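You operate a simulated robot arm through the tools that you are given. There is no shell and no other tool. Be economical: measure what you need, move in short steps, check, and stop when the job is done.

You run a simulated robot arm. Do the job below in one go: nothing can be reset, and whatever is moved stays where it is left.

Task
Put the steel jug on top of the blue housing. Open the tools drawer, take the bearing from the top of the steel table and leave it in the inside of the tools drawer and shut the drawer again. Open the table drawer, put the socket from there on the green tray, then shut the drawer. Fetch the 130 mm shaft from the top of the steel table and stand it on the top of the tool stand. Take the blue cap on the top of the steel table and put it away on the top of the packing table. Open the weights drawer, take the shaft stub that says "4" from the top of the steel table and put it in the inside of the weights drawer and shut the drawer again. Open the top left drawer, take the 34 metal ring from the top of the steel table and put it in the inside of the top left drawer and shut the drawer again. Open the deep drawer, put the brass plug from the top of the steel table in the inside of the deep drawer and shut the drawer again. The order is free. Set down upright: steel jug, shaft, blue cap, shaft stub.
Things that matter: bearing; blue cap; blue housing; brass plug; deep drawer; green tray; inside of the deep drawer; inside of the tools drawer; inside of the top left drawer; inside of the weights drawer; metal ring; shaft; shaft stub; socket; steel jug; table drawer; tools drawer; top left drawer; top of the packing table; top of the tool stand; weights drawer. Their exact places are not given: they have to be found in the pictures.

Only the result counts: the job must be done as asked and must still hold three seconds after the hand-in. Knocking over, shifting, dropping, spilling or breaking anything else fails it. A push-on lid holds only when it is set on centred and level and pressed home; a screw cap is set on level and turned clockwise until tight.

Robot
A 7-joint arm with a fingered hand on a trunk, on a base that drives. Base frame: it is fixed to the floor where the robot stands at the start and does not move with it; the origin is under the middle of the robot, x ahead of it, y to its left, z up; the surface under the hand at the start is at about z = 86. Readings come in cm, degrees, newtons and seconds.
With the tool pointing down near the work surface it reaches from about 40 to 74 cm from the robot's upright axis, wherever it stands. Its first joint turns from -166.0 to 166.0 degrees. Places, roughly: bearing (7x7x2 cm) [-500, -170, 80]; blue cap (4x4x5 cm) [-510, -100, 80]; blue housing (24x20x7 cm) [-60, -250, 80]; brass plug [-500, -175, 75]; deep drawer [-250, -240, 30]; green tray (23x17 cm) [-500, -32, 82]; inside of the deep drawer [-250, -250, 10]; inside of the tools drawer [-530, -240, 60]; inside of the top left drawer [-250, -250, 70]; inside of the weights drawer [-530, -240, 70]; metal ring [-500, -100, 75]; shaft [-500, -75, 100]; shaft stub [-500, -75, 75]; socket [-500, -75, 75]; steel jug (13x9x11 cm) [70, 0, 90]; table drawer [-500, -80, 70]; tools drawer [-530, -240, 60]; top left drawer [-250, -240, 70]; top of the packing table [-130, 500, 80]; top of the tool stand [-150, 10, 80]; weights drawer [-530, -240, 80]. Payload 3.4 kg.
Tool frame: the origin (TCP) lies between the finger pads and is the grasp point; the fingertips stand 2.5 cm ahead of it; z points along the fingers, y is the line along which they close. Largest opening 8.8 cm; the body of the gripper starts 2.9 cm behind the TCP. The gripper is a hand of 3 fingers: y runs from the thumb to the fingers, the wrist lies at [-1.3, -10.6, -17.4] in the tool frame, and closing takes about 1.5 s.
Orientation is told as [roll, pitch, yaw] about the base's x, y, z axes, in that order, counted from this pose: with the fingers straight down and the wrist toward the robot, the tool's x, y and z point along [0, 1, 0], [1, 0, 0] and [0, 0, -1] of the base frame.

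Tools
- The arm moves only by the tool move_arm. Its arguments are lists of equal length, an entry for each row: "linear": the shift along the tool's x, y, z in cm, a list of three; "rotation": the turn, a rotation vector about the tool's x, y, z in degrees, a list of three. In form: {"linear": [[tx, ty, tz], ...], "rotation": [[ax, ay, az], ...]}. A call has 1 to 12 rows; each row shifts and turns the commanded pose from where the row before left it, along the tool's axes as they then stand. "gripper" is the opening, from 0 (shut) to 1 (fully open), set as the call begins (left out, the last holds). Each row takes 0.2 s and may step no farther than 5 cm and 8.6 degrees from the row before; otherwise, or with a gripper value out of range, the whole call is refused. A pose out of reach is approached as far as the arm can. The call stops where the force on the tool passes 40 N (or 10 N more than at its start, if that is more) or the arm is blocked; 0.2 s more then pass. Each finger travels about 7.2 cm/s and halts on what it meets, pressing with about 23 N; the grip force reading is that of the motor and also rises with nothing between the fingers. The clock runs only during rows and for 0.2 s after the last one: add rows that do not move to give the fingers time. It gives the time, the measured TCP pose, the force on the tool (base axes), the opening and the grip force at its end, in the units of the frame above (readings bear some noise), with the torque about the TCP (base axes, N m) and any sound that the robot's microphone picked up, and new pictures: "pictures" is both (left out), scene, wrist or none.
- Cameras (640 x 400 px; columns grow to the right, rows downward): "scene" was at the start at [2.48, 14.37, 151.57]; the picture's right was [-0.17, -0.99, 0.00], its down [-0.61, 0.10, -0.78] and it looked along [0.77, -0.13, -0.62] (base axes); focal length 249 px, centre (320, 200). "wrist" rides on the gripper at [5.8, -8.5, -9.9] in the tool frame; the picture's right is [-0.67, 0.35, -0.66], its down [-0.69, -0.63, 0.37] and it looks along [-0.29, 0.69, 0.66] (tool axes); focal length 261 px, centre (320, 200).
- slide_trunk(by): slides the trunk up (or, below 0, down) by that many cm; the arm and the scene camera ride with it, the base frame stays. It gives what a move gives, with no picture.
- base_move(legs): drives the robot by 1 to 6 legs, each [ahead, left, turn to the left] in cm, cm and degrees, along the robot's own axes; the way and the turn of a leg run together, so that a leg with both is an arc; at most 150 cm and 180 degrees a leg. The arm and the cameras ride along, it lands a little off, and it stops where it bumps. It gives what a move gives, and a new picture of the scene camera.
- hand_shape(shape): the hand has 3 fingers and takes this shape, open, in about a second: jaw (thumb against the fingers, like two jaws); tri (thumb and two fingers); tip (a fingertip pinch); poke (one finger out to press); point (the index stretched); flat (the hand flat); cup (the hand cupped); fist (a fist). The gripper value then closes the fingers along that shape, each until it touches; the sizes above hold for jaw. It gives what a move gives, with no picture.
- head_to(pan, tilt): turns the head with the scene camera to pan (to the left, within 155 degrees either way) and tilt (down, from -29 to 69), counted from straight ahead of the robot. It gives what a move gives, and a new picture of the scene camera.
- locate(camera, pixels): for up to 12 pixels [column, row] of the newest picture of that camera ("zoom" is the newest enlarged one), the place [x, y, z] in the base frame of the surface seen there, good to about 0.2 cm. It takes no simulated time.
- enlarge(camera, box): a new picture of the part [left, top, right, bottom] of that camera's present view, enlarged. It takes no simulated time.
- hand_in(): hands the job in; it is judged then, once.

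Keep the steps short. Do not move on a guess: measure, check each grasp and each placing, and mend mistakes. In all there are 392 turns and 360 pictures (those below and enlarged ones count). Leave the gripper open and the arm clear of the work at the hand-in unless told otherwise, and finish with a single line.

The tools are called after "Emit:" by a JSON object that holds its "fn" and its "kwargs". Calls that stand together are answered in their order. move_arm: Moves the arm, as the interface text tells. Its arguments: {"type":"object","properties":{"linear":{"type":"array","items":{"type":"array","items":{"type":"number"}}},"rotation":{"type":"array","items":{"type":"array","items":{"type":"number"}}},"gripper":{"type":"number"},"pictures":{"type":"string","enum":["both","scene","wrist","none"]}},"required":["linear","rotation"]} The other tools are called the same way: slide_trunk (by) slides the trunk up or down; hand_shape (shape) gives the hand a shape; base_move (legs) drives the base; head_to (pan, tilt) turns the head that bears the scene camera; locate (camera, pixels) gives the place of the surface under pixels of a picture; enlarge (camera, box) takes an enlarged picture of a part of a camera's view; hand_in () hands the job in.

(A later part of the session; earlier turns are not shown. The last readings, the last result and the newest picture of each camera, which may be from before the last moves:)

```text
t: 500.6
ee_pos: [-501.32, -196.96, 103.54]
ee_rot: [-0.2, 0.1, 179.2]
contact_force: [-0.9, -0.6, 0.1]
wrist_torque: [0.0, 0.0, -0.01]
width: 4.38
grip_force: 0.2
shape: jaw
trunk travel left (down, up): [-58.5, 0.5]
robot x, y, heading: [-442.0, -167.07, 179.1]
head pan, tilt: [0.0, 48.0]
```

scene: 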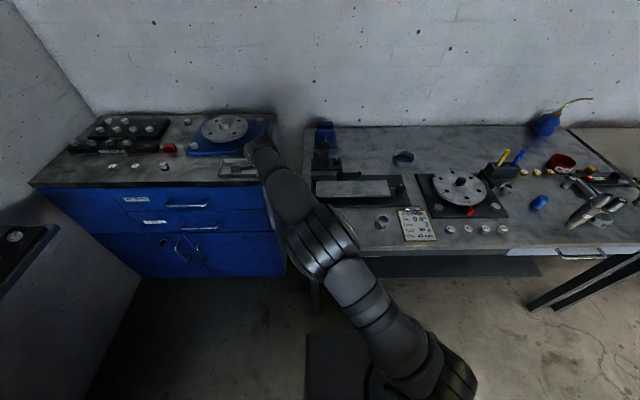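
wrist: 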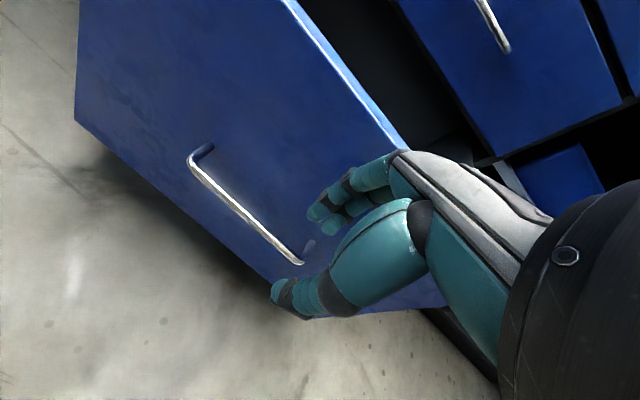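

Move hand over the plug area and open.

Emit:
{"fn": "move_arm", "kwargs": {"linear": [[-4, -1.5, 0], [-4, -1.5, 0], [-4, -1.5, 0], [0, 0, 0]], "rotation": [[0, 0, 0], [0, 0, 0], [0, 0, 0], [0, 0, 0]], "gripper": 0.75, "pictures": "wrist"}}

Emit:
{"fn": "enlarge", "kwargs": {"camera": "wrist", "box": [140, 200, 300, 320]}}

```text
t: 501.6
ee_pos: [-496.52, -185.04, 104.04]
ee_rot: [-0.1, 0.0, 179.3]
contact_force: [0.9, 0.3, 0.6]
wrist_torque: [-0.02, 0.0, -0.01]
width: 6.6
grip_force: 0.1
shape: jaw
trunk travel left (down, up): [-58.5, 0.5]
robot x, y, heading: [-441.97, -167.5, 178.9]
head pan, tilt: [0.0, 48.0]
```

wrist: 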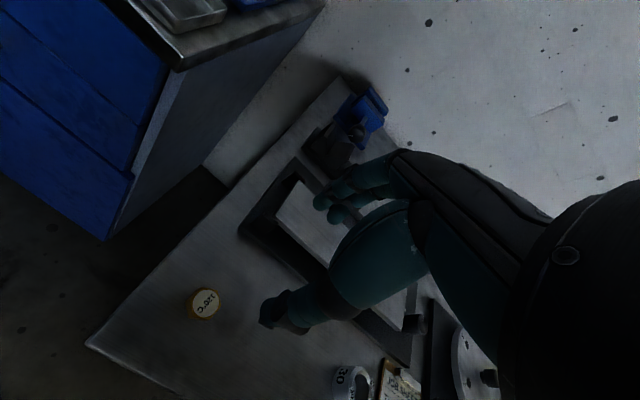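

```text
3.33 times, centred on (220, 260) of wrist
```

zoom: 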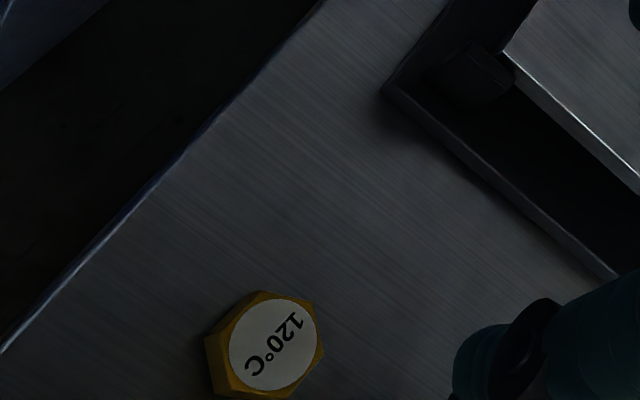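

Emit:
{"fn": "enlarge", "kwargs": {"camera": "wrist", "box": [160, 265, 250, 340]}}

Emit:
{"fn": "locate", "kwargs": {"camera": "wrist", "pixels": [[205, 303], [200, 288], [219, 295], [217, 310], [204, 319], [189, 312], [187, 298]]}}

```text
5.33 times, centred on (205, 302) of wrist
```

zoom: 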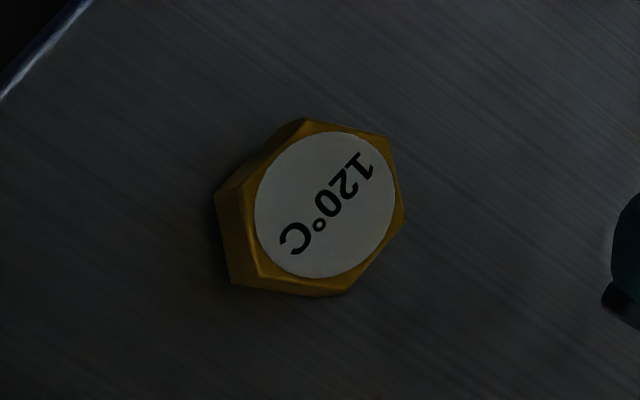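

```text
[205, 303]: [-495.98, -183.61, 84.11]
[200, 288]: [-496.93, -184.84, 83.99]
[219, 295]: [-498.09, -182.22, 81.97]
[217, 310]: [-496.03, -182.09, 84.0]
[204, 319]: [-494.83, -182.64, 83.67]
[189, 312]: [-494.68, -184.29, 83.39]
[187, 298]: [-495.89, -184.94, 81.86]
```

Emit:
{"fn": "locate", "kwargs": {"camera": "zoom", "pixels": [[309, 125], [385, 140], [400, 213], [343, 290], [263, 275], [246, 188], [323, 205]]}}

```text
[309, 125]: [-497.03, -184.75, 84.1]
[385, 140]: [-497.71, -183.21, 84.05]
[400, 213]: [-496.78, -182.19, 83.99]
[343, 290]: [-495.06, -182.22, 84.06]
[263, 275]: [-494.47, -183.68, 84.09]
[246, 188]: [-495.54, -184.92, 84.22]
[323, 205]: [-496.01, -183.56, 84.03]
```

Plug centre (−496.05,−183.55), flats' normal at 24°. I yaw the hand 24.7° to match the flats and descend.

Emit:
{"fn": "move_arm", "kwargs": {"linear": [[0, 0, 0], [0, 0, 0], [0, 0, 0], [-1.17, -1.04, 4], [0, 0, 4], [0, 0, 4], [0, 0, 3], [0, 0, 0]], "rotation": [[0, 0, -8.3], [0, 0, -8.2], [0, 0, -8.2], [0, 0, 0], [0, 0, 0], [0, 0, 0], [0, 0, 0], [0, 0, 0]], "pictures": "wrist"}}

```text
t: 503.4
ee_pos: [-496.23, -183.47, 88.6]
ee_rot: [0.0, 0.0, -156.0]
contact_force: [-1.0, -0.3, -0.2]
wrist_torque: [-0.02, -0.01, -0.01]
width: 6.58
grip_force: 0.1
shape: jaw
trunk travel left (down, up): [-58.5, 0.5]
robot x, y, heading: [-442.01, -167.29, 179.2]
head pan, tilt: [0.0, 48.0]
```

wrist: 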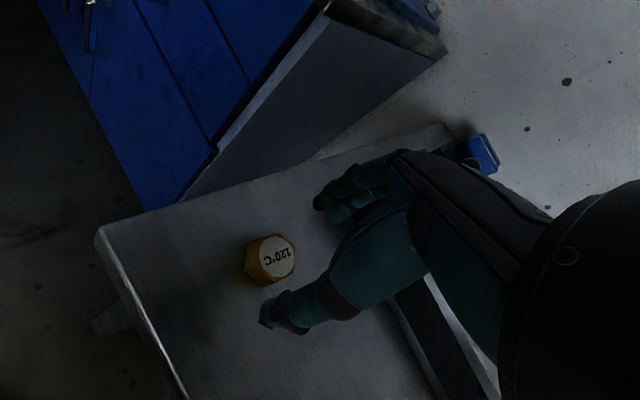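

Aligned. Lower 4 and close.

Emit:
{"fn": "move_arm", "kwargs": {"linear": [[0, 0, 2], [0, 0, 1.5], [0, 0, 0.5], [0, 0, 0]], "rotation": [[0, 0, 0], [0, 0, 0], [0, 0, 0], [0, 0, 0]], "pictures": "none"}}

Emit:
{"fn": "move_arm", "kwargs": {"linear": [[0, 0, 0], [0, 0, 0], [0, 0, 0], [0, 0, 0], [0, 0, 0], [0, 0, 0], [0, 0, 0]], "rotation": [[0, 0, 0], [0, 0, 0], [0, 0, 0], [0, 0, 0], [0, 0, 0], [0, 0, 0], [0, 0, 0]], "gripper": 0, "pictures": "wrist"}}

```text
t: 504.4
ee_pos: [-496.02, -183.5, 84.56]
ee_rot: [0.0, 0.1, -156.0]
contact_force: [0.0, 0.7, 1.2]
wrist_torque: [-0.05, 0.06, 0.0]
width: 6.56
grip_force: 0.1
shape: jaw
trunk travel left (down, up): [-58.5, 0.5]
robot x, y, heading: [-441.46, -167.35, 179.2]
head pan, tilt: [0.0, 48.0]
```

```text
t: 506.0
ee_pos: [-495.98, -183.36, 84.77]
ee_rot: [0.0, 0.0, -156.1]
contact_force: [-4.2, 2.0, 12.1]
wrist_torque: [-0.14, 0.27, -0.04]
width: 1.86
grip_force: 22.8
shape: jaw
trunk travel left (down, up): [-58.5, 0.5]
robot x, y, heading: [-441.58, -167.31, 179.0]
head pan, tilt: [0.0, 48.0]
```

wrist: 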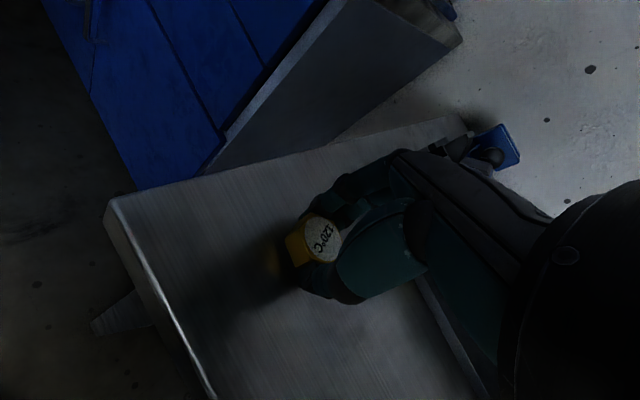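

Gripped. Lift and check.

Emit:
{"fn": "move_arm", "kwargs": {"linear": [[0, 0, -1], [0, 0, -2], [0, 0, -4], [0, 0, -5], [0, 0, -5], [0, 0, -4], [0, 0, 0], [0, 0, 0]], "rotation": [[0, 0, 0], [0, 0, 0], [0, 0, 0], [0, 0, 0], [0, 0, 0], [0, 0, 0], [0, 0, 0], [0, 0, 0]], "pictures": "wrist"}}

Emit:
{"fn": "enlarge", "kwargs": {"camera": "wrist", "box": [240, 170, 400, 320]}}

```text
t: 507.8
ee_pos: [-496.32, -183.56, 105.57]
ee_rot: [-0.1, 0.2, -156.0]
contact_force: [0.0, 0.1, -0.9]
wrist_torque: [0.0, 0.01, 0.01]
width: 1.8
grip_force: 22.8
shape: jaw
trunk travel left (down, up): [-58.5, 0.5]
robot x, y, heading: [-441.59, -167.2, 179.0]
head pan, tilt: [0.0, 48.0]
```

wrist: 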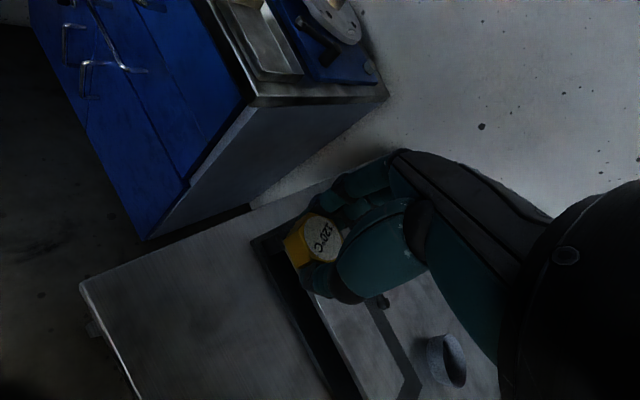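

```text
2.67 times, centred on (320, 245) of wrist
```

zoom: 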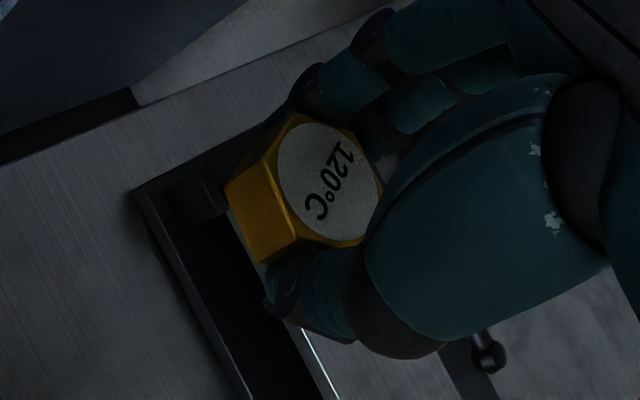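

Held. Drive back to the bench, away from it first.

Emit:
{"fn": "base_move", "kwargs": {"legs": [[-60, -50, 1], [-105, 0, 0], [0, 0, 90]]}}

Emit:
{"fn": "head_to", "kwargs": {"pan": 5, "tilt": 50}}

```text
t: 520.9
ee_pos: [-259.36, -171.79, 105.46]
ee_rot: [0.1, 0.1, -65.4]
contact_force: [0.2, 0.0, -0.9]
wrist_torque: [0.01, 0.01, 0.01]
width: 1.8
grip_force: 23.7
shape: jaw
trunk travel left (down, up): [-58.5, 0.5]
robot x, y, heading: [-275.85, -117.35, -90.2]
head pan, tilt: [0.0, 48.0]
```

scene: 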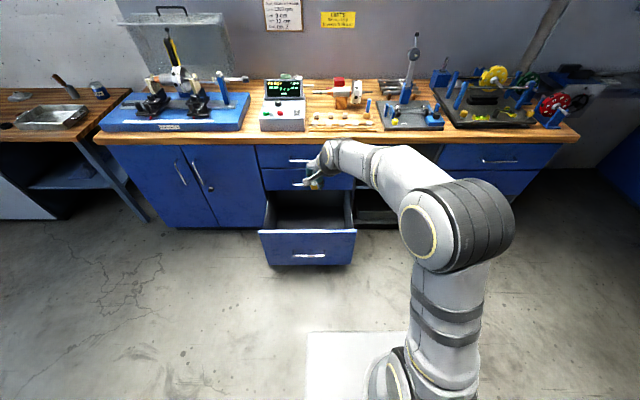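

```text
t: 521.5
ee_pos: [-259.26, -171.75, 105.37]
ee_rot: [0.0, 0.3, -65.5]
contact_force: [0.4, 0.2, -0.9]
wrist_torque: [-0.02, -0.01, 0.01]
width: 1.81
grip_force: 23.1
shape: jaw
trunk travel left (down, up): [-58.5, 0.5]
robot x, y, heading: [-275.83, -117.08, -90.4]
head pan, tilt: [5.0, 50.0]
```

scene: 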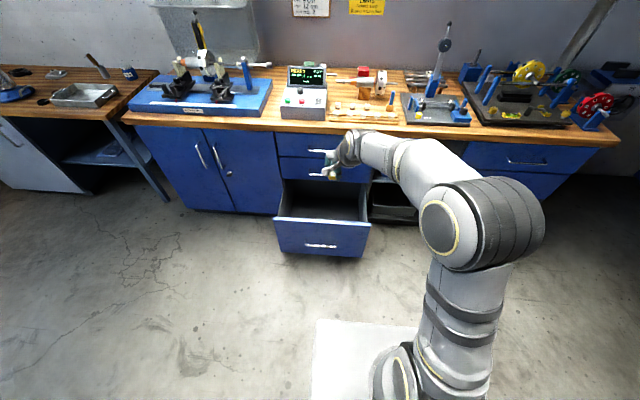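

Turn the hand to close along x with the wrist to the left (15 steps).

Emit:
{"fn": "move_arm", "kwargs": {"linear": [[0, 0, 0], [0, 0, 0], [0, 0, 0], [0, 0, 0], [0, 0, 0], [0, 0, 0], [0, 0, 0], [0, 0, 0], [0, 0, 0], [0, 0, 0], [0, 0, 0], [0, 0, 0]], "rotation": [[0, 0, 8.2], [0, 0, 8.2], [0, 0, 8.2], [0, 0, 8.2], [0, 0, 8.2], [0, 0, 8.2], [0, 0, 8.2], [0, 0, 8.2], [0, 0, 8.2], [0, 0, 8.2], [0, 0, 8.2], [0, 0, 8.2]], "pictures": "none"}}

Emit:
{"fn": "move_arm", "kwargs": {"linear": [[0, 0, 0], [0, 0, 0], [0, 0, 0]], "rotation": [[0, 0, 8.2], [0, 0, 8], [0, 0, 0]], "pictures": "none"}}

Emit:
{"fn": "base_move", "kwargs": {"legs": [[40, 0, 0.3]]}}

```text
t: 524.1
ee_pos: [-259.24, -171.82, 105.56]
ee_rot: [-0.3, 0.0, -164.0]
contact_force: [-0.8, 0.7, -0.6]
wrist_torque: [-0.04, 0.01, 0.02]
width: 1.79
grip_force: 23.1
shape: jaw
trunk travel left (down, up): [-58.5, 0.5]
robot x, y, heading: [-276.07, -117.6, -90.3]
head pan, tilt: [5.0, 50.0]
```

```text
t: 524.9
ee_pos: [-259.3, -171.71, 105.45]
ee_rot: [-0.1, -0.1, 179.8]
contact_force: [0.1, -0.5, -0.2]
wrist_torque: [-0.04, 0.02, 0.0]
width: 1.78
grip_force: 22.6
shape: jaw
trunk travel left (down, up): [-58.5, 0.5]
robot x, y, heading: [-275.91, -117.11, -90.4]
head pan, tilt: [5.0, 50.0]
```

```text
t: 527.4
ee_pos: [-259.41, -212.01, 105.48]
ee_rot: [-0.3, -0.2, -179.9]
contact_force: [0.5, -0.4, -0.5]
wrist_torque: [-0.03, 0.03, 0.02]
width: 1.77
grip_force: 23.1
shape: jaw
trunk travel left (down, up): [-58.5, 0.5]
robot x, y, heading: [-276.61, -157.56, -90.2]
head pan, tilt: [5.0, 50.0]
```

scene: 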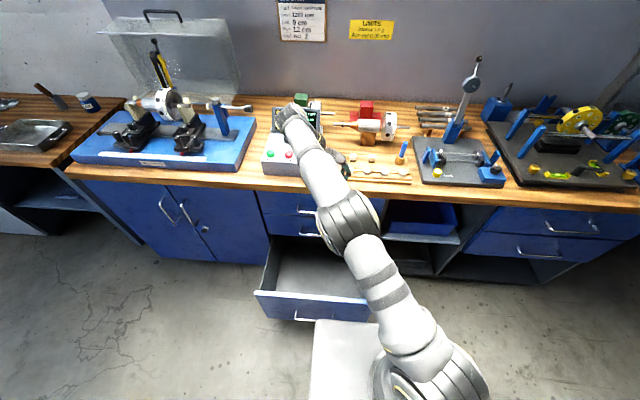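

Pull the hand back 8, drive 6 closer, then lower the arm to z 80 and view the posture.

Emit:
{"fn": "move_arm", "kwargs": {"linear": [[-4, 0, 0], [-4, 0, 0], [0, 0, 0]], "rotation": [[0, 0, 0], [0, 0, 0], [0, 0, 0]], "pictures": "none"}}

Emit:
{"fn": "base_move", "kwargs": {"legs": [[6, 0, 0]]}}

Emit:
{"fn": "move_arm", "kwargs": {"linear": [[0, 0, 4], [0, 0, 4], [0, 0, 4], [0, 0, 4], [0, 0, 4], [0, 0, 4], [0, 0, 0]], "rotation": [[0, 0, 0], [0, 0, 0], [0, 0, 0], [0, 0, 0], [0, 0, 0], [0, 0, 0], [0, 0, 0]], "pictures": "both"}}

```text
t: 528.2
ee_pos: [-259.3, -203.9, 105.43]
ee_rot: [-0.1, -0.1, -179.9]
contact_force: [0.3, -0.1, -0.4]
wrist_torque: [0.01, -0.01, 0.0]
width: 1.74
grip_force: 23.7
shape: jaw
trunk travel left (down, up): [-58.5, 0.5]
robot x, y, heading: [-276.39, -157.64, -90.3]
head pan, tilt: [5.0, 50.0]
```

```text
t: 529.2
ee_pos: [-259.33, -209.86, 105.44]
ee_rot: [-0.2, -0.1, -179.8]
contact_force: [0.3, 1.0, -0.4]
wrist_torque: [0.02, -0.02, -0.03]
width: 1.73
grip_force: 22.8
shape: jaw
trunk travel left (down, up): [-58.5, 0.5]
robot x, y, heading: [-276.35, -163.9, -90.1]
head pan, tilt: [5.0, 50.0]
```

scene: 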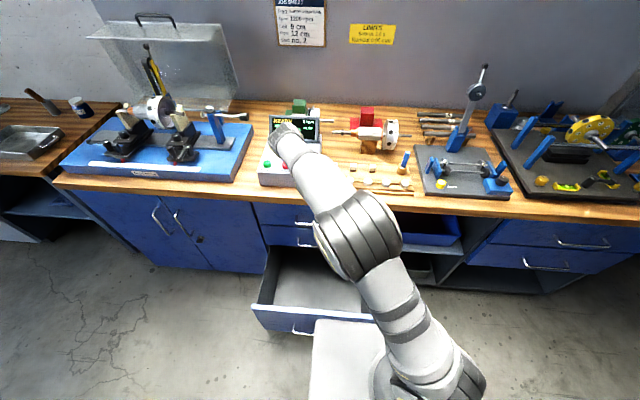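

```text
t: 530.8
ee_pos: [-259.45, -209.85, 81.54]
ee_rot: [-0.1, -0.1, -179.9]
contact_force: [0.4, 0.5, -0.4]
wrist_torque: [0.02, -0.01, 0.03]
width: 1.75
grip_force: 22.8
shape: jaw
trunk travel left (down, up): [-58.5, 0.5]
robot x, y, heading: [-276.55, -163.37, -90.1]
head pan, tilt: [5.0, 50.0]
```

scene: 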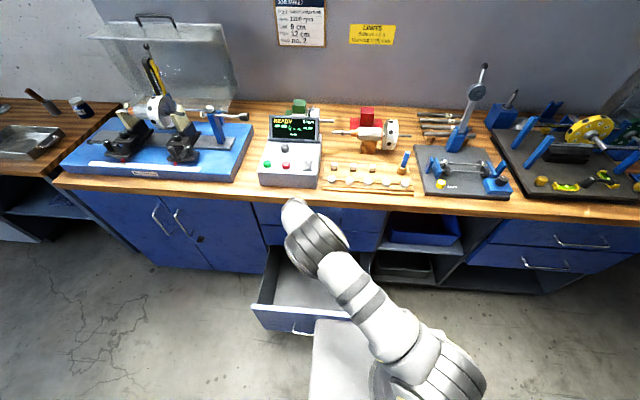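
wrist: 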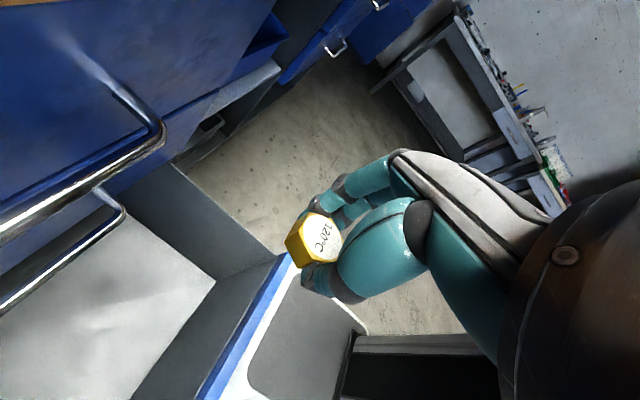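

The forearm now hangs steeply. I measure the elbow/forearm relative to the panel's plane.

Emit:
{"fn": "locate", "kwargs": {"camera": "scene", "pixels": [[298, 210], [290, 240], [310, 240], [305, 268], [340, 250], [330, 275], [345, 285], [290, 215]]}}

Emit:
{"fn": "locate", "kwargs": {"camera": "wrist", "pixels": [[270, 300], [150, 140], [120, 225], [150, 290], [230, 350], [60, 330]]}}

```text
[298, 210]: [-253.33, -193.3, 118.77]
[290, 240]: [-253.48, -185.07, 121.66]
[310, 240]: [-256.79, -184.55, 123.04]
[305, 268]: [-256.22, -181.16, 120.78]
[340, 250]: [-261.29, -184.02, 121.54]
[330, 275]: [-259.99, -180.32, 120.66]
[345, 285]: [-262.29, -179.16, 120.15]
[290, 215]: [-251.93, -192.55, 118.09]
```

```text
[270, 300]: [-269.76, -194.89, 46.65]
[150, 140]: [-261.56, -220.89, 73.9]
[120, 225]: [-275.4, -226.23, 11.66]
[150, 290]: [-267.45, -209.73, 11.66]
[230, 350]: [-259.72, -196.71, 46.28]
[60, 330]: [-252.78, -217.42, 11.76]
```

The forearm would meet the panel only near the very bottom. I go 3 cm closer and lower the arm to z 72.5, then re-measure.

Emit:
{"fn": "base_move", "kwargs": {"legs": [[3, 0, 0]]}}

Emit:
{"fn": "move_arm", "kwargs": {"linear": [[-1.2, 0, 3], [0, 0, 3], [0, 0, 3], [0, 0, 0]], "rotation": [[0, 0, 0], [0, 0, 0], [0, 0, 0], [0, 0, 0]], "pictures": "scene"}}

Emit:
{"fn": "enlarge", "kwargs": {"camera": "scene", "box": [220, 180, 400, 340]}}

```text
t: 531.6
ee_pos: [-259.36, -212.91, 81.46]
ee_rot: [-0.2, -0.1, -179.9]
contact_force: [0.6, 0.3, -0.7]
wrist_torque: [0.0, -0.02, 0.02]
width: 1.74
grip_force: 23.1
shape: jaw
trunk travel left (down, up): [-58.5, 0.5]
robot x, y, heading: [-276.47, -166.52, -90.5]
head pan, tilt: [5.0, 50.0]
```

scene: 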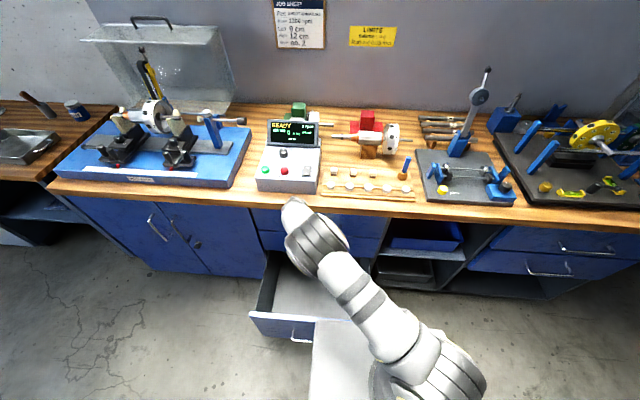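

```text
t: 532.6
ee_pos: [-259.54, -211.61, 72.28]
ee_rot: [-0.1, 0.0, -180.0]
contact_force: [0.5, -0.3, -1.2]
wrist_torque: [0.02, -0.01, 0.0]
width: 1.75
grip_force: 22.8
shape: jaw
trunk travel left (down, up): [-58.5, 0.5]
robot x, y, heading: [-276.15, -166.21, -90.0]
head pan, tilt: [5.0, 50.0]
```

scene: 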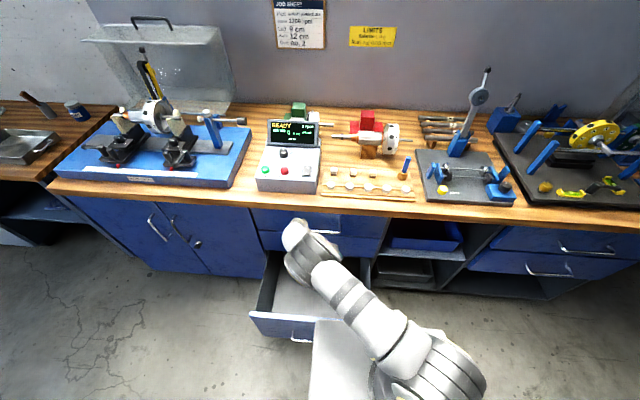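

```text
2.50 times, centred on (310, 260) of scene
```

zoom: 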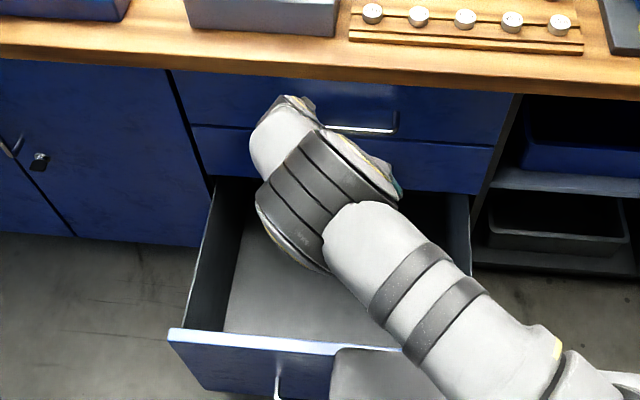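

Emit:
{"fn": "locate", "kwargs": {"camera": "zoom", "pixels": [[290, 140], [310, 180], [295, 225], [330, 260], [350, 215], [400, 260], [450, 320], [270, 150], [380, 180]]}}

```text
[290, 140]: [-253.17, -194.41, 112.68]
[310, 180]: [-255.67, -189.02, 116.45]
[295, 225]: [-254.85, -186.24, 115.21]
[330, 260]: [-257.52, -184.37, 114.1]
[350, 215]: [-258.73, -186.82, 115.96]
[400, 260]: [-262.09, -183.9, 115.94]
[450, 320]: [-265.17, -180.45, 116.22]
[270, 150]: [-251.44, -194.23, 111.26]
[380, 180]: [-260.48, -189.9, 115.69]
```

Combining trunk (−38) with further arm lowering keeps the elbow above the panel. Trunk down 38.

Emit:
{"fn": "slide_trunk", "kwargs": {"by": -38}}

Emit:
{"fn": "move_arm", "kwargs": {"linear": [[0, 0, 2], [0, 0, 2], [0, 0, 2], [0, 0, 2], [0, 0, 2], [0, 0, 0]], "rotation": [[0, 0, 0], [0, 0, 0], [0, 0, 0], [0, 0, 0], [0, 0, 0], [0, 0, 0]], "pictures": "both"}}

```text
t: 536.3
ee_pos: [-259.64, -211.59, 34.35]
ee_rot: [-0.1, -0.1, -179.9]
contact_force: [-0.2, 0.2, -1.0]
wrist_torque: [0.01, -0.01, 0.01]
width: 1.76
grip_force: 23.6
shape: jaw
trunk travel left (down, up): [-20.5, 38.5]
robot x, y, heading: [-276.21, -166.29, -90.1]
head pan, tilt: [5.0, 50.0]
```

```text
t: 537.7
ee_pos: [-259.48, -211.83, 24.37]
ee_rot: [-0.2, -0.2, -179.9]
contact_force: [0.3, -0.4, -0.2]
wrist_torque: [0.0, -0.02, -0.02]
width: 1.75
grip_force: 22.8
shape: jaw
trunk travel left (down, up): [-20.5, 38.5]
robot x, y, heading: [-276.21, -166.91, -90.2]
head pan, tilt: [5.0, 50.0]
```

scene: 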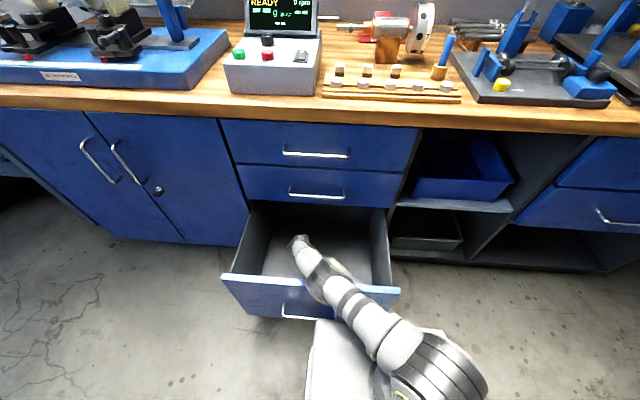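
wrist: 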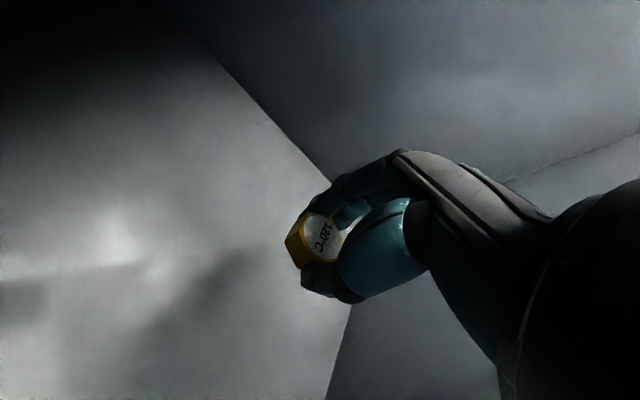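

Working with no contact, TCP z 24. Continue down in small steps.

Emit:
{"fn": "move_arm", "kwargs": {"linear": [[0, 0, 1.5], [0, 0, 1.5], [0, 0, 1.5], [0, 0, 1.5], [0, 0, 1.5], [0, 0, 0]], "rotation": [[0, 0, 0], [0, 0, 0], [0, 0, 0], [0, 0, 0], [0, 0, 0], [0, 0, 0]], "pictures": "both"}}

```text
t: 539.1
ee_pos: [-260.93, -211.97, 22.0]
ee_rot: [0.2, -0.4, 178.8]
contact_force: [-0.4, -0.1, 0.5]
wrist_torque: [-0.01, -0.02, -0.01]
width: 1.73
grip_force: 22.9
shape: jaw
out of reach, approached as far as the arm can: row 2, 3, 4, 5
trunk travel left (down, up): [-20.5, 38.5]
robot x, y, heading: [-276.46, -166.7, -90.2]
head pan, tilt: [5.0, 50.0]
```

scene: 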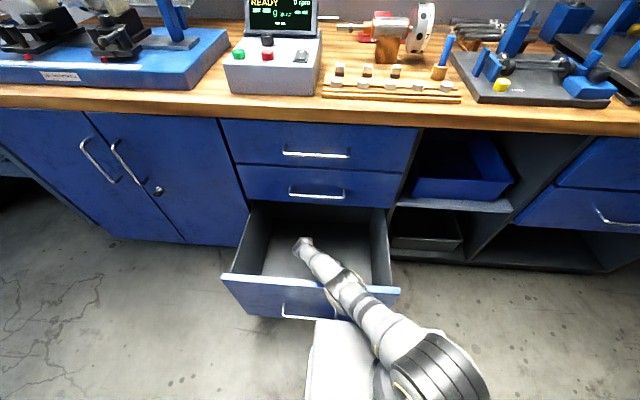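
wrist: 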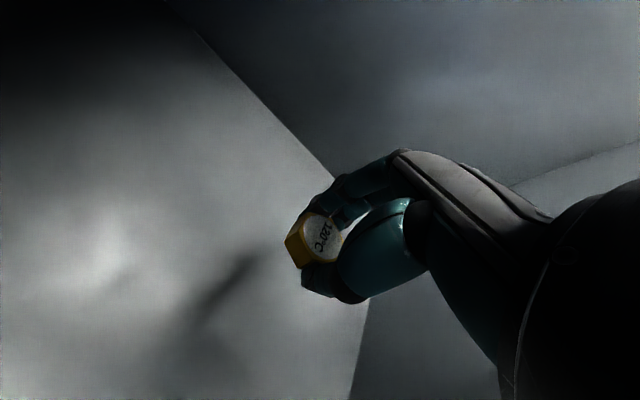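

The arm is stretched; the rest must come from the trunk. Check the clearance of the arm over the panel.

Emit:
{"fn": "locate", "kwargs": {"camera": "scene", "pixels": [[345, 283], [325, 265], [310, 250], [360, 300], [385, 330], [300, 285], [385, 295], [330, 285]]}}

Emit:
{"fn": "enlarge", "kwargs": {"camera": "scene", "box": [260, 220, 420, 340]}}

```text
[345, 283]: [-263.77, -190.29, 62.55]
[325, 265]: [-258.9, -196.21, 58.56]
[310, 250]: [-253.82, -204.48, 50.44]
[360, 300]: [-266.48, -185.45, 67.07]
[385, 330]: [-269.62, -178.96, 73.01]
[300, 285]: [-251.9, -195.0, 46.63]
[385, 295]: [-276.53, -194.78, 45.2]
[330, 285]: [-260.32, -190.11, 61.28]
```

```text
3.33 times, centred on (340, 280) of scene
```

zoom: 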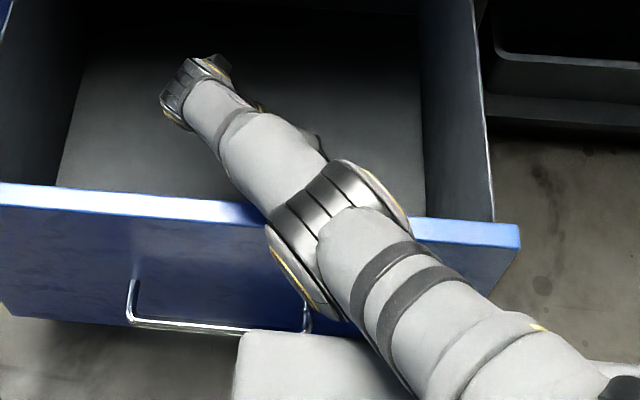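

The elbow is nearly on the panel top. Better: stand so that the shoulder is right behind the wrist, which puts the elbow up and forward. I rise again and shift the robot 26 cm left.

Emit:
{"fn": "move_arm", "kwargs": {"linear": [[0, 0, -3], [0, 0, -4], [0, 0, -4], [0, 0, -4], [0, 0, 0]], "rotation": [[0, 0, 0], [0, 0, 0], [0, 0, 0], [0, 0, 0], [0, 0, 0]], "pictures": "none"}}

Emit:
{"fn": "slide_trunk", "kwargs": {"by": 38}}

Emit:
{"fn": "move_arm", "kwargs": {"linear": [[0, 0, -4], [0, 0, -4], [0, 0, -4], [0, 0, -4], [0, 0, -4], [0, 0, -4], [0, 0, 0]], "rotation": [[0, 0, 0], [0, 0, 0], [0, 0, 0], [0, 0, 0], [0, 0, 0], [0, 0, 0], [0, 0, 0]], "pictures": "scene"}}

```text
t: 540.3
ee_pos: [-259.93, -211.26, 36.62]
ee_rot: [-0.2, -0.2, -179.8]
contact_force: [0.2, 1.0, -0.8]
wrist_torque: [-0.02, 0.05, -0.01]
width: 1.7
grip_force: 23.7
shape: jaw
trunk travel left (down, up): [-20.5, 38.5]
robot x, y, heading: [-276.04, -166.66, -89.9]
head pan, tilt: [5.0, 50.0]
```

```text
t: 544.0
ee_pos: [-259.88, -211.46, 74.68]
ee_rot: [-0.1, -0.1, -179.8]
contact_force: [-0.5, -0.3, -1.4]
wrist_torque: [0.01, -0.04, -0.01]
width: 1.7
grip_force: 22.9
shape: jaw
trunk travel left (down, up): [-58.5, 0.5]
robot x, y, heading: [-276.49, -166.8, -90.1]
head pan, tilt: [5.0, 50.0]
```

```text
t: 545.5
ee_pos: [-259.66, -211.45, 98.69]
ee_rot: [-0.1, -0.1, -179.8]
contact_force: [0.2, 0.6, -0.8]
wrist_torque: [0.02, 0.0, -0.01]
width: 1.74
grip_force: 23.1
shape: jaw
trunk travel left (down, up): [-58.5, 0.5]
robot x, y, heading: [-276.65, -166.22, -90.0]
head pan, tilt: [5.0, 50.0]
```

scene: 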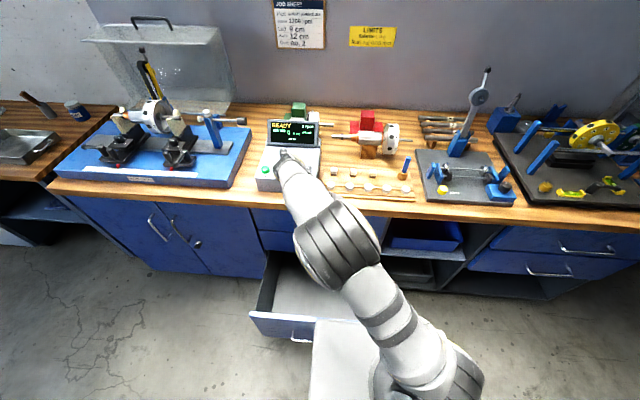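

Emit:
{"fn": "base_move", "kwargs": {"legs": [[0, 26, 0]]}}

Emit:
{"fn": "move_arm", "kwargs": {"linear": [[0, 4.4, 0], [0, 4.4, 0], [0, 4.4, 0], [0, 4.4, 0], [0, 4.4, 0], [0, 4, 0], [0, 0, 4], [0, 0, 4], [0, 0, 4], [0, 0, 4], [0, 0, 4], [0, 0, 4]], "rotation": [[0, 0, 0], [0, 0, 0], [0, 0, 0], [0, 0, 0], [0, 0, 0], [0, 0, 0], [0, 0, 0], [0, 0, 0], [0, 0, 0], [0, 0, 0], [0, 0, 0], [0, 0, 0]], "pictures": "both"}}

```text
t: 547.4
ee_pos: [-233.94, -211.37, 98.75]
ee_rot: [-0.1, 0.0, -179.7]
contact_force: [0.9, 0.0, -0.9]
wrist_torque: [0.03, -0.02, -0.02]
width: 1.74
grip_force: 23.2
shape: jaw
trunk travel left (down, up): [-58.5, 0.5]
robot x, y, heading: [-250.47, -166.53, -90.1]
head pan, tilt: [5.0, 50.0]
```

scene: 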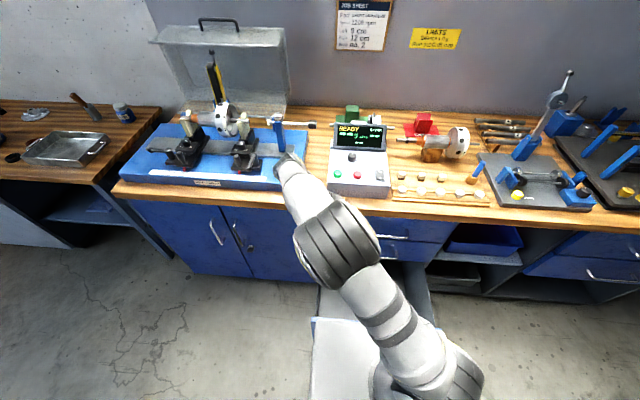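

```text
t: 550.0
ee_pos: [-259.89, -211.54, 74.61]
ee_rot: [-0.1, -0.1, -179.8]
contact_force: [-0.4, 0.3, -1.7]
wrist_torque: [-0.03, 0.05, 0.0]
width: 1.69
grip_force: 22.9
shape: jaw
trunk travel left (down, up): [-58.5, 0.5]
robot x, y, heading: [-250.65, -166.22, -90.1]
head pan, tilt: [5.0, 50.0]
```

scene: 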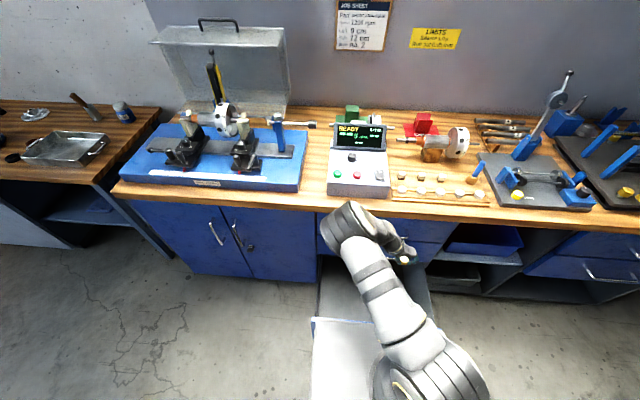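
wrist: 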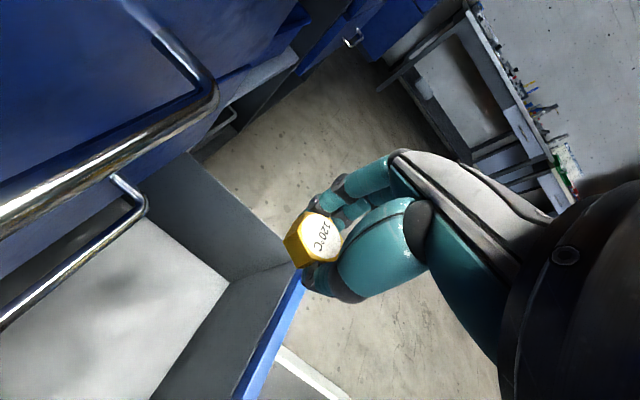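

Emit:
{"fn": "locate", "kwargs": {"camera": "scene", "pixels": [[345, 215], [335, 235], [355, 230], [360, 250], [375, 275], [390, 310], [340, 245]]}}

```text
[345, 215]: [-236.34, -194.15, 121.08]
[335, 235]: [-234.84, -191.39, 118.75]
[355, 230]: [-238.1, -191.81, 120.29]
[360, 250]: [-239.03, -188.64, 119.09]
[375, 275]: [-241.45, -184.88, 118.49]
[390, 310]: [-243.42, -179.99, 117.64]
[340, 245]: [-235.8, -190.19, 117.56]
```

Elbow now at y −193 and higher. Lower the arm 9 more here and re-measure.

Emit:
{"fn": "move_arm", "kwargs": {"linear": [[0, 0, 3], [0, 0, 3], [0, 0, 3], [0, 0, 0]], "rotation": [[0, 0, 0], [0, 0, 0], [0, 0, 0], [0, 0, 0]], "pictures": "scene"}}

Emit:
{"fn": "enlarge", "kwargs": {"camera": "scene", "box": [270, 190, 450, 320]}}

Emit:
{"fn": "locate", "kwargs": {"camera": "zoom", "pixels": [[230, 120], [270, 130], [300, 170], [320, 220], [350, 280], [260, 90], [330, 130], [400, 170]]}}

```text
t: 551.0
ee_pos: [-260.0, -211.41, 65.63]
ee_rot: [-0.1, -0.1, -179.7]
contact_force: [-0.1, -0.2, -0.5]
wrist_torque: [0.0, 0.01, 0.02]
width: 1.68
grip_force: 23.6
shape: jaw
trunk travel left (down, up): [-58.5, 0.5]
robot x, y, heading: [-250.69, -166.26, -90.1]
head pan, tilt: [5.0, 50.0]
```

scene: 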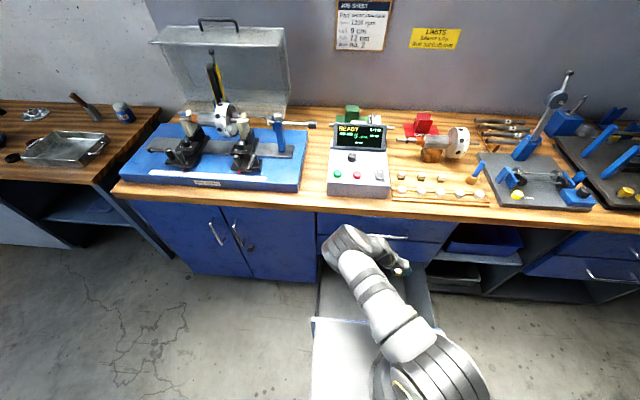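

```text
3.08 times, centred on (360, 255) of scene
```

zoom: 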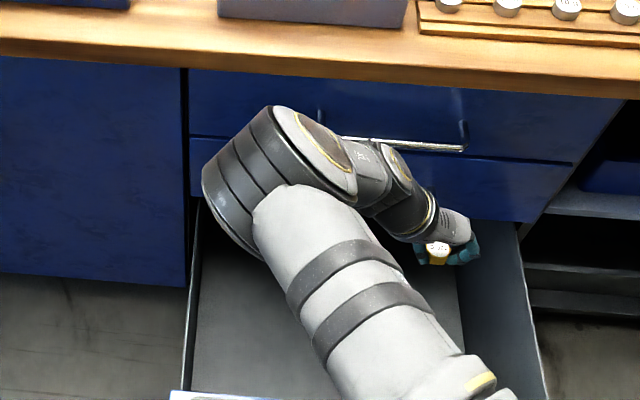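

```text
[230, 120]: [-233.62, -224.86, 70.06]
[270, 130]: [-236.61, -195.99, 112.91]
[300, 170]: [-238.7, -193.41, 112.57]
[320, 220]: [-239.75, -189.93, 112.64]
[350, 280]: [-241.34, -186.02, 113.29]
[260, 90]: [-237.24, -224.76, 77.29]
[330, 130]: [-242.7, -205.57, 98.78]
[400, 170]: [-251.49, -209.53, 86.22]
```

Upper arm bottom ≈ z 101 → after lowering 51 it passes ~3 cm above the panel. I shift back 1.3 cm from the handles and lower the trunk 40, then check.

Emit:
{"fn": "move_arm", "kwargs": {"linear": [[-1.3, 0, 0], [0, 0, 0]], "rotation": [[0, 0, 0], [0, 0, 0]], "pictures": "none"}}

Emit:
{"fn": "slide_trunk", "kwargs": {"by": -40}}

Emit:
{"fn": "move_arm", "kwargs": {"linear": [[0, 0, 0]], "rotation": [[0, 0, 0]], "pictures": "both"}}

```text
t: 551.6
ee_pos: [-259.9, -210.04, 65.53]
ee_rot: [-0.2, -0.1, -179.7]
contact_force: [0.1, 0.4, -0.5]
wrist_torque: [0.0, -0.01, -0.01]
width: 1.69
grip_force: 22.9
shape: jaw
trunk travel left (down, up): [-58.5, 0.5]
robot x, y, heading: [-251.01, -166.73, -90.1]
head pan, tilt: [5.0, 50.0]
```

```text
t: 555.4
ee_pos: [-260.08, -210.07, 25.64]
ee_rot: [-0.1, -0.1, -179.8]
contact_force: [-0.1, 0.4, -0.8]
wrist_torque: [0.01, -0.01, -0.01]
width: 1.7
grip_force: 23.0
shape: jaw
trunk travel left (down, up): [-18.5, 40.5]
robot x, y, heading: [-250.49, -166.6, -90.2]
head pan, tilt: [5.0, 50.0]
```

```text
t: 555.8
ee_pos: [-260.12, -210.12, 25.55]
ee_rot: [0.0, 0.0, -179.7]
contact_force: [-0.3, -0.2, -0.9]
wrist_torque: [-0.01, -0.04, 0.0]
width: 1.7
grip_force: 23.1
shape: jaw
trunk travel left (down, up): [-18.5, 40.5]
robot x, y, heading: [-250.61, -166.42, -89.7]
head pan, tilt: [5.0, 50.0]
```

scene: 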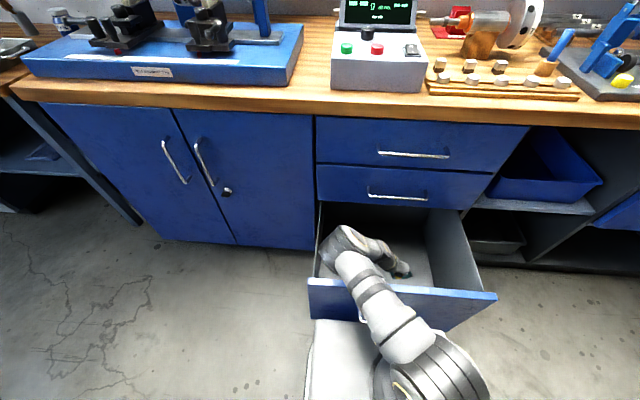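
wrist: 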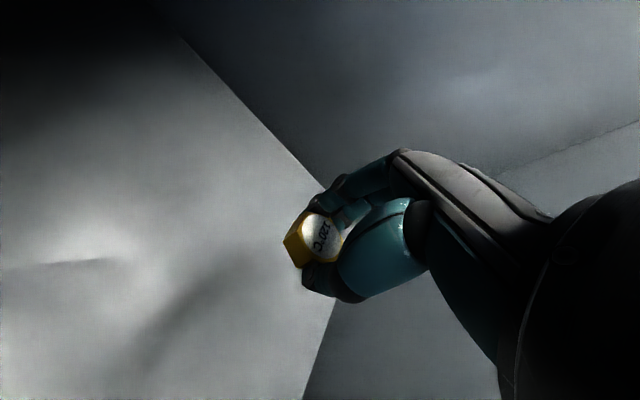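

Emit:
{"fn": "enlarge", "kwargs": {"camera": "scene", "box": [290, 200, 450, 330]}}

Emit:
{"fn": "locate", "kwargs": {"camera": "zoom", "pixels": [[180, 110], [210, 110], [200, 150], [250, 210], [290, 270], [110, 270], [100, 180], [130, 130]]}}

```text
3.08 times, centred on (370, 265) of scene
```

zoom: 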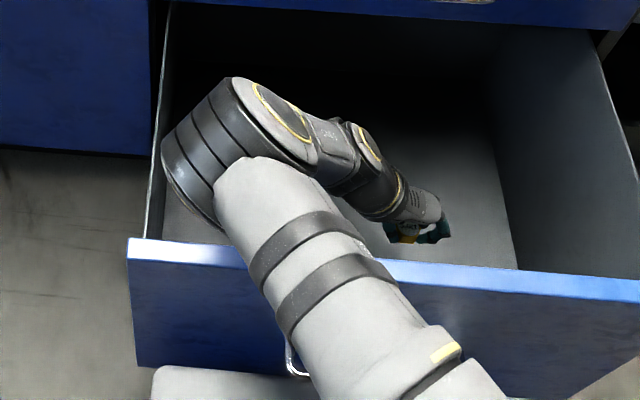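

```text
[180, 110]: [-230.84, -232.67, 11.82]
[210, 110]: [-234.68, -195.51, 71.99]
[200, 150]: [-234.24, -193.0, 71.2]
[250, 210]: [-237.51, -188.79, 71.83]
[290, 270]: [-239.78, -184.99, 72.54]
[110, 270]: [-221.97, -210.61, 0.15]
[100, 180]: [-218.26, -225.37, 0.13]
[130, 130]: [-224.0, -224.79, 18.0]
```

Arm ⌀≈12 → bottom z≈60, panel top 46.7: I can go 11 lower. Trunk −9, then small arm steps.

Emit:
{"fn": "slide_trunk", "kwargs": {"by": -9}}

Emit:
{"fn": "move_arm", "kwargs": {"linear": [[0, 0, 0.8], [0, 0, 0.6], [0, 0, 0.4], [0, 0, 0.3], [0, 0, 0]], "rotation": [[0, 0, 0], [0, 0, 0], [0, 0, 0], [0, 0, 0], [0, 0, 0]], "pictures": "both"}}

```text
t: 557.1
ee_pos: [-260.16, -210.26, 16.56]
ee_rot: [0.0, -0.1, -179.7]
contact_force: [-0.5, 0.2, -0.6]
wrist_torque: [-0.03, 0.01, 0.0]
width: 1.69
grip_force: 22.6
shape: jaw
trunk travel left (down, up): [-9.5, 49.5]
robot x, y, heading: [-250.82, -166.63, -90.1]
head pan, tilt: [5.0, 50.0]
```

```text
t: 558.3
ee_pos: [-260.04, -210.21, 14.51]
ee_rot: [0.0, 0.0, -179.7]
contact_force: [-0.4, 0.5, 0.2]
wrist_torque: [-0.03, -0.01, 0.03]
width: 1.71
grip_force: 22.8
shape: jaw
trunk travel left (down, up): [-9.5, 49.5]
robot x, y, heading: [-250.75, -166.49, -90.0]
head pan, tilt: [5.0, 50.0]
```

scene: 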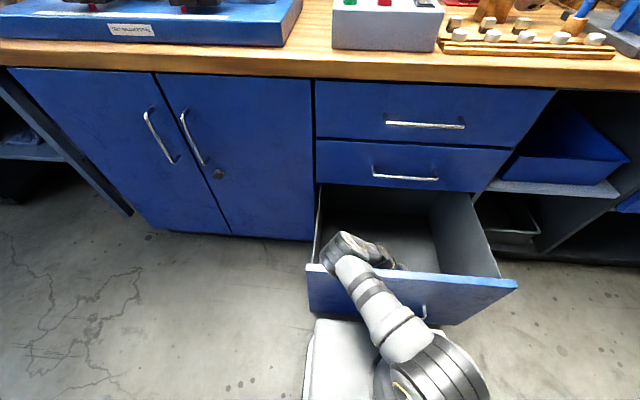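
wrist: 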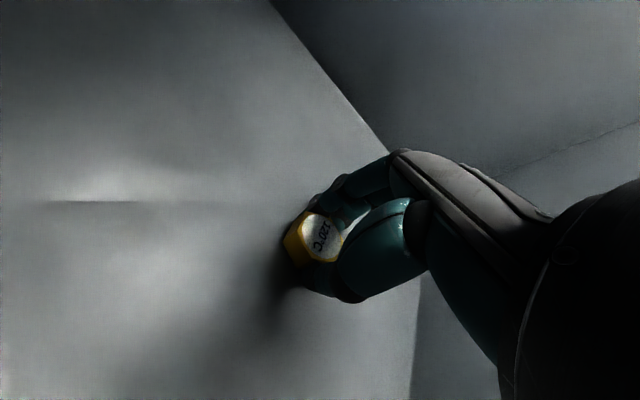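

Emit:
{"fn": "move_arm", "kwargs": {"linear": [[0, 0, 0.15], [0, 0, 0.15], [0, 0, 0]], "rotation": [[0, 0, 0], [0, 0, 0], [0, 0, 0]], "pictures": "none"}}

```text
t: 559.1
ee_pos: [-260.14, -210.19, 14.44]
ee_rot: [0.0, -0.2, -179.8]
contact_force: [-0.9, 1.8, 25.7]
wrist_torque: [-0.18, 0.57, -0.04]
width: 1.72
grip_force: 23.3
shape: jaw
trunk travel left (down, up): [-9.5, 49.5]
robot x, y, heading: [-250.85, -166.41, -90.1]
head pan, tilt: [5.0, 50.0]
```

Contact. Relax slightly, open, and rise straight.

Emit:
{"fn": "move_arm", "kwargs": {"linear": [[0, 0, -0.2], [0, 0, 0], [0, 0, 0], [0, 0, 0], [0, 0, -1], [0, 0, -2], [0, 0, -3], [0, 0, -3], [0, 0, 0]], "rotation": [[0, 0, 0], [0, 0, 0], [0, 0, 0], [0, 0, 0], [0, 0, 0], [0, 0, 0], [0, 0, 0], [0, 0, 0], [0, 0, 0]], "gripper": 0.55, "pictures": "wrist"}}

Emit:
{"fn": "slide_trunk", "kwargs": {"by": 40}}

Emit:
{"fn": "move_arm", "kwargs": {"linear": [[0, 0, -4], [0, 0, -4], [0, 0, -4], [0, 0, 0]], "rotation": [[0, 0, 0], [0, 0, 0], [0, 0, 0], [0, 0, 0]], "pictures": "scene"}}

```text
t: 561.1
ee_pos: [-259.82, -209.96, 23.33]
ee_rot: [-0.1, -0.1, -179.6]
contact_force: [-0.3, -0.1, 0.1]
wrist_torque: [-0.01, 0.01, 0.03]
width: 4.79
grip_force: 0.0
shape: jaw
trunk travel left (down, up): [-9.5, 49.5]
robot x, y, heading: [-250.48, -166.61, -90.2]
head pan, tilt: [5.0, 50.0]
```

wrist: 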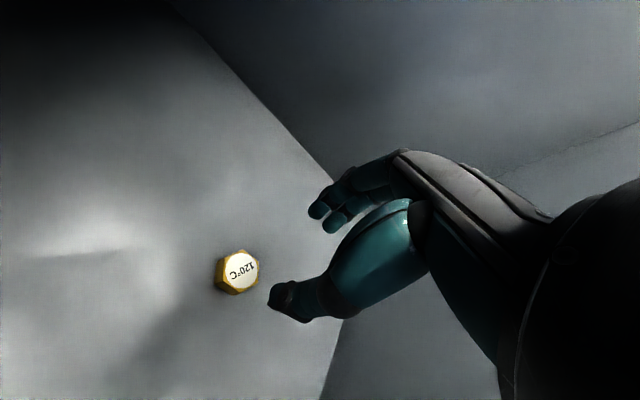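

```text
t: 564.9
ee_pos: [-259.9, -210.08, 63.47]
ee_rot: [-0.1, 0.0, -179.6]
contact_force: [0.6, 0.2, 0.2]
wrist_torque: [0.01, 0.0, 0.0]
width: 4.81
grip_force: 0.0
shape: jaw
trunk travel left (down, up): [-49.5, 9.5]
robot x, y, heading: [-250.52, -166.59, -90.1]
head pan, tilt: [5.0, 50.0]
```

```text
t: 565.9
ee_pos: [-259.96, -210.22, 75.29]
ee_rot: [-0.1, -0.1, -179.8]
contact_force: [0.5, -0.2, -0.2]
wrist_torque: [-0.01, 0.01, 0.0]
width: 4.79
grip_force: 0.1
shape: jaw
trunk travel left (down, up): [-49.5, 9.5]
robot x, y, heading: [-250.46, -166.67, -90.2]
head pan, tilt: [5.0, 50.0]
```

scene: 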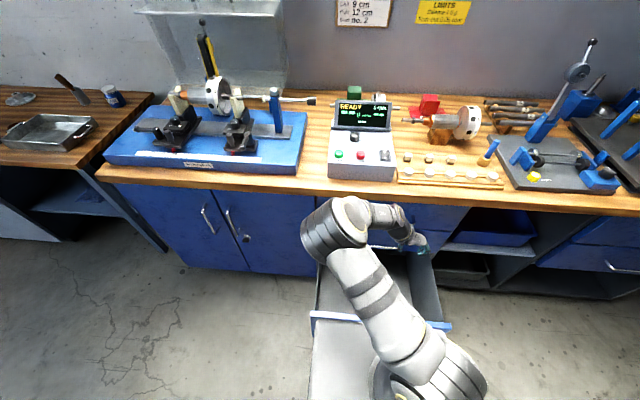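

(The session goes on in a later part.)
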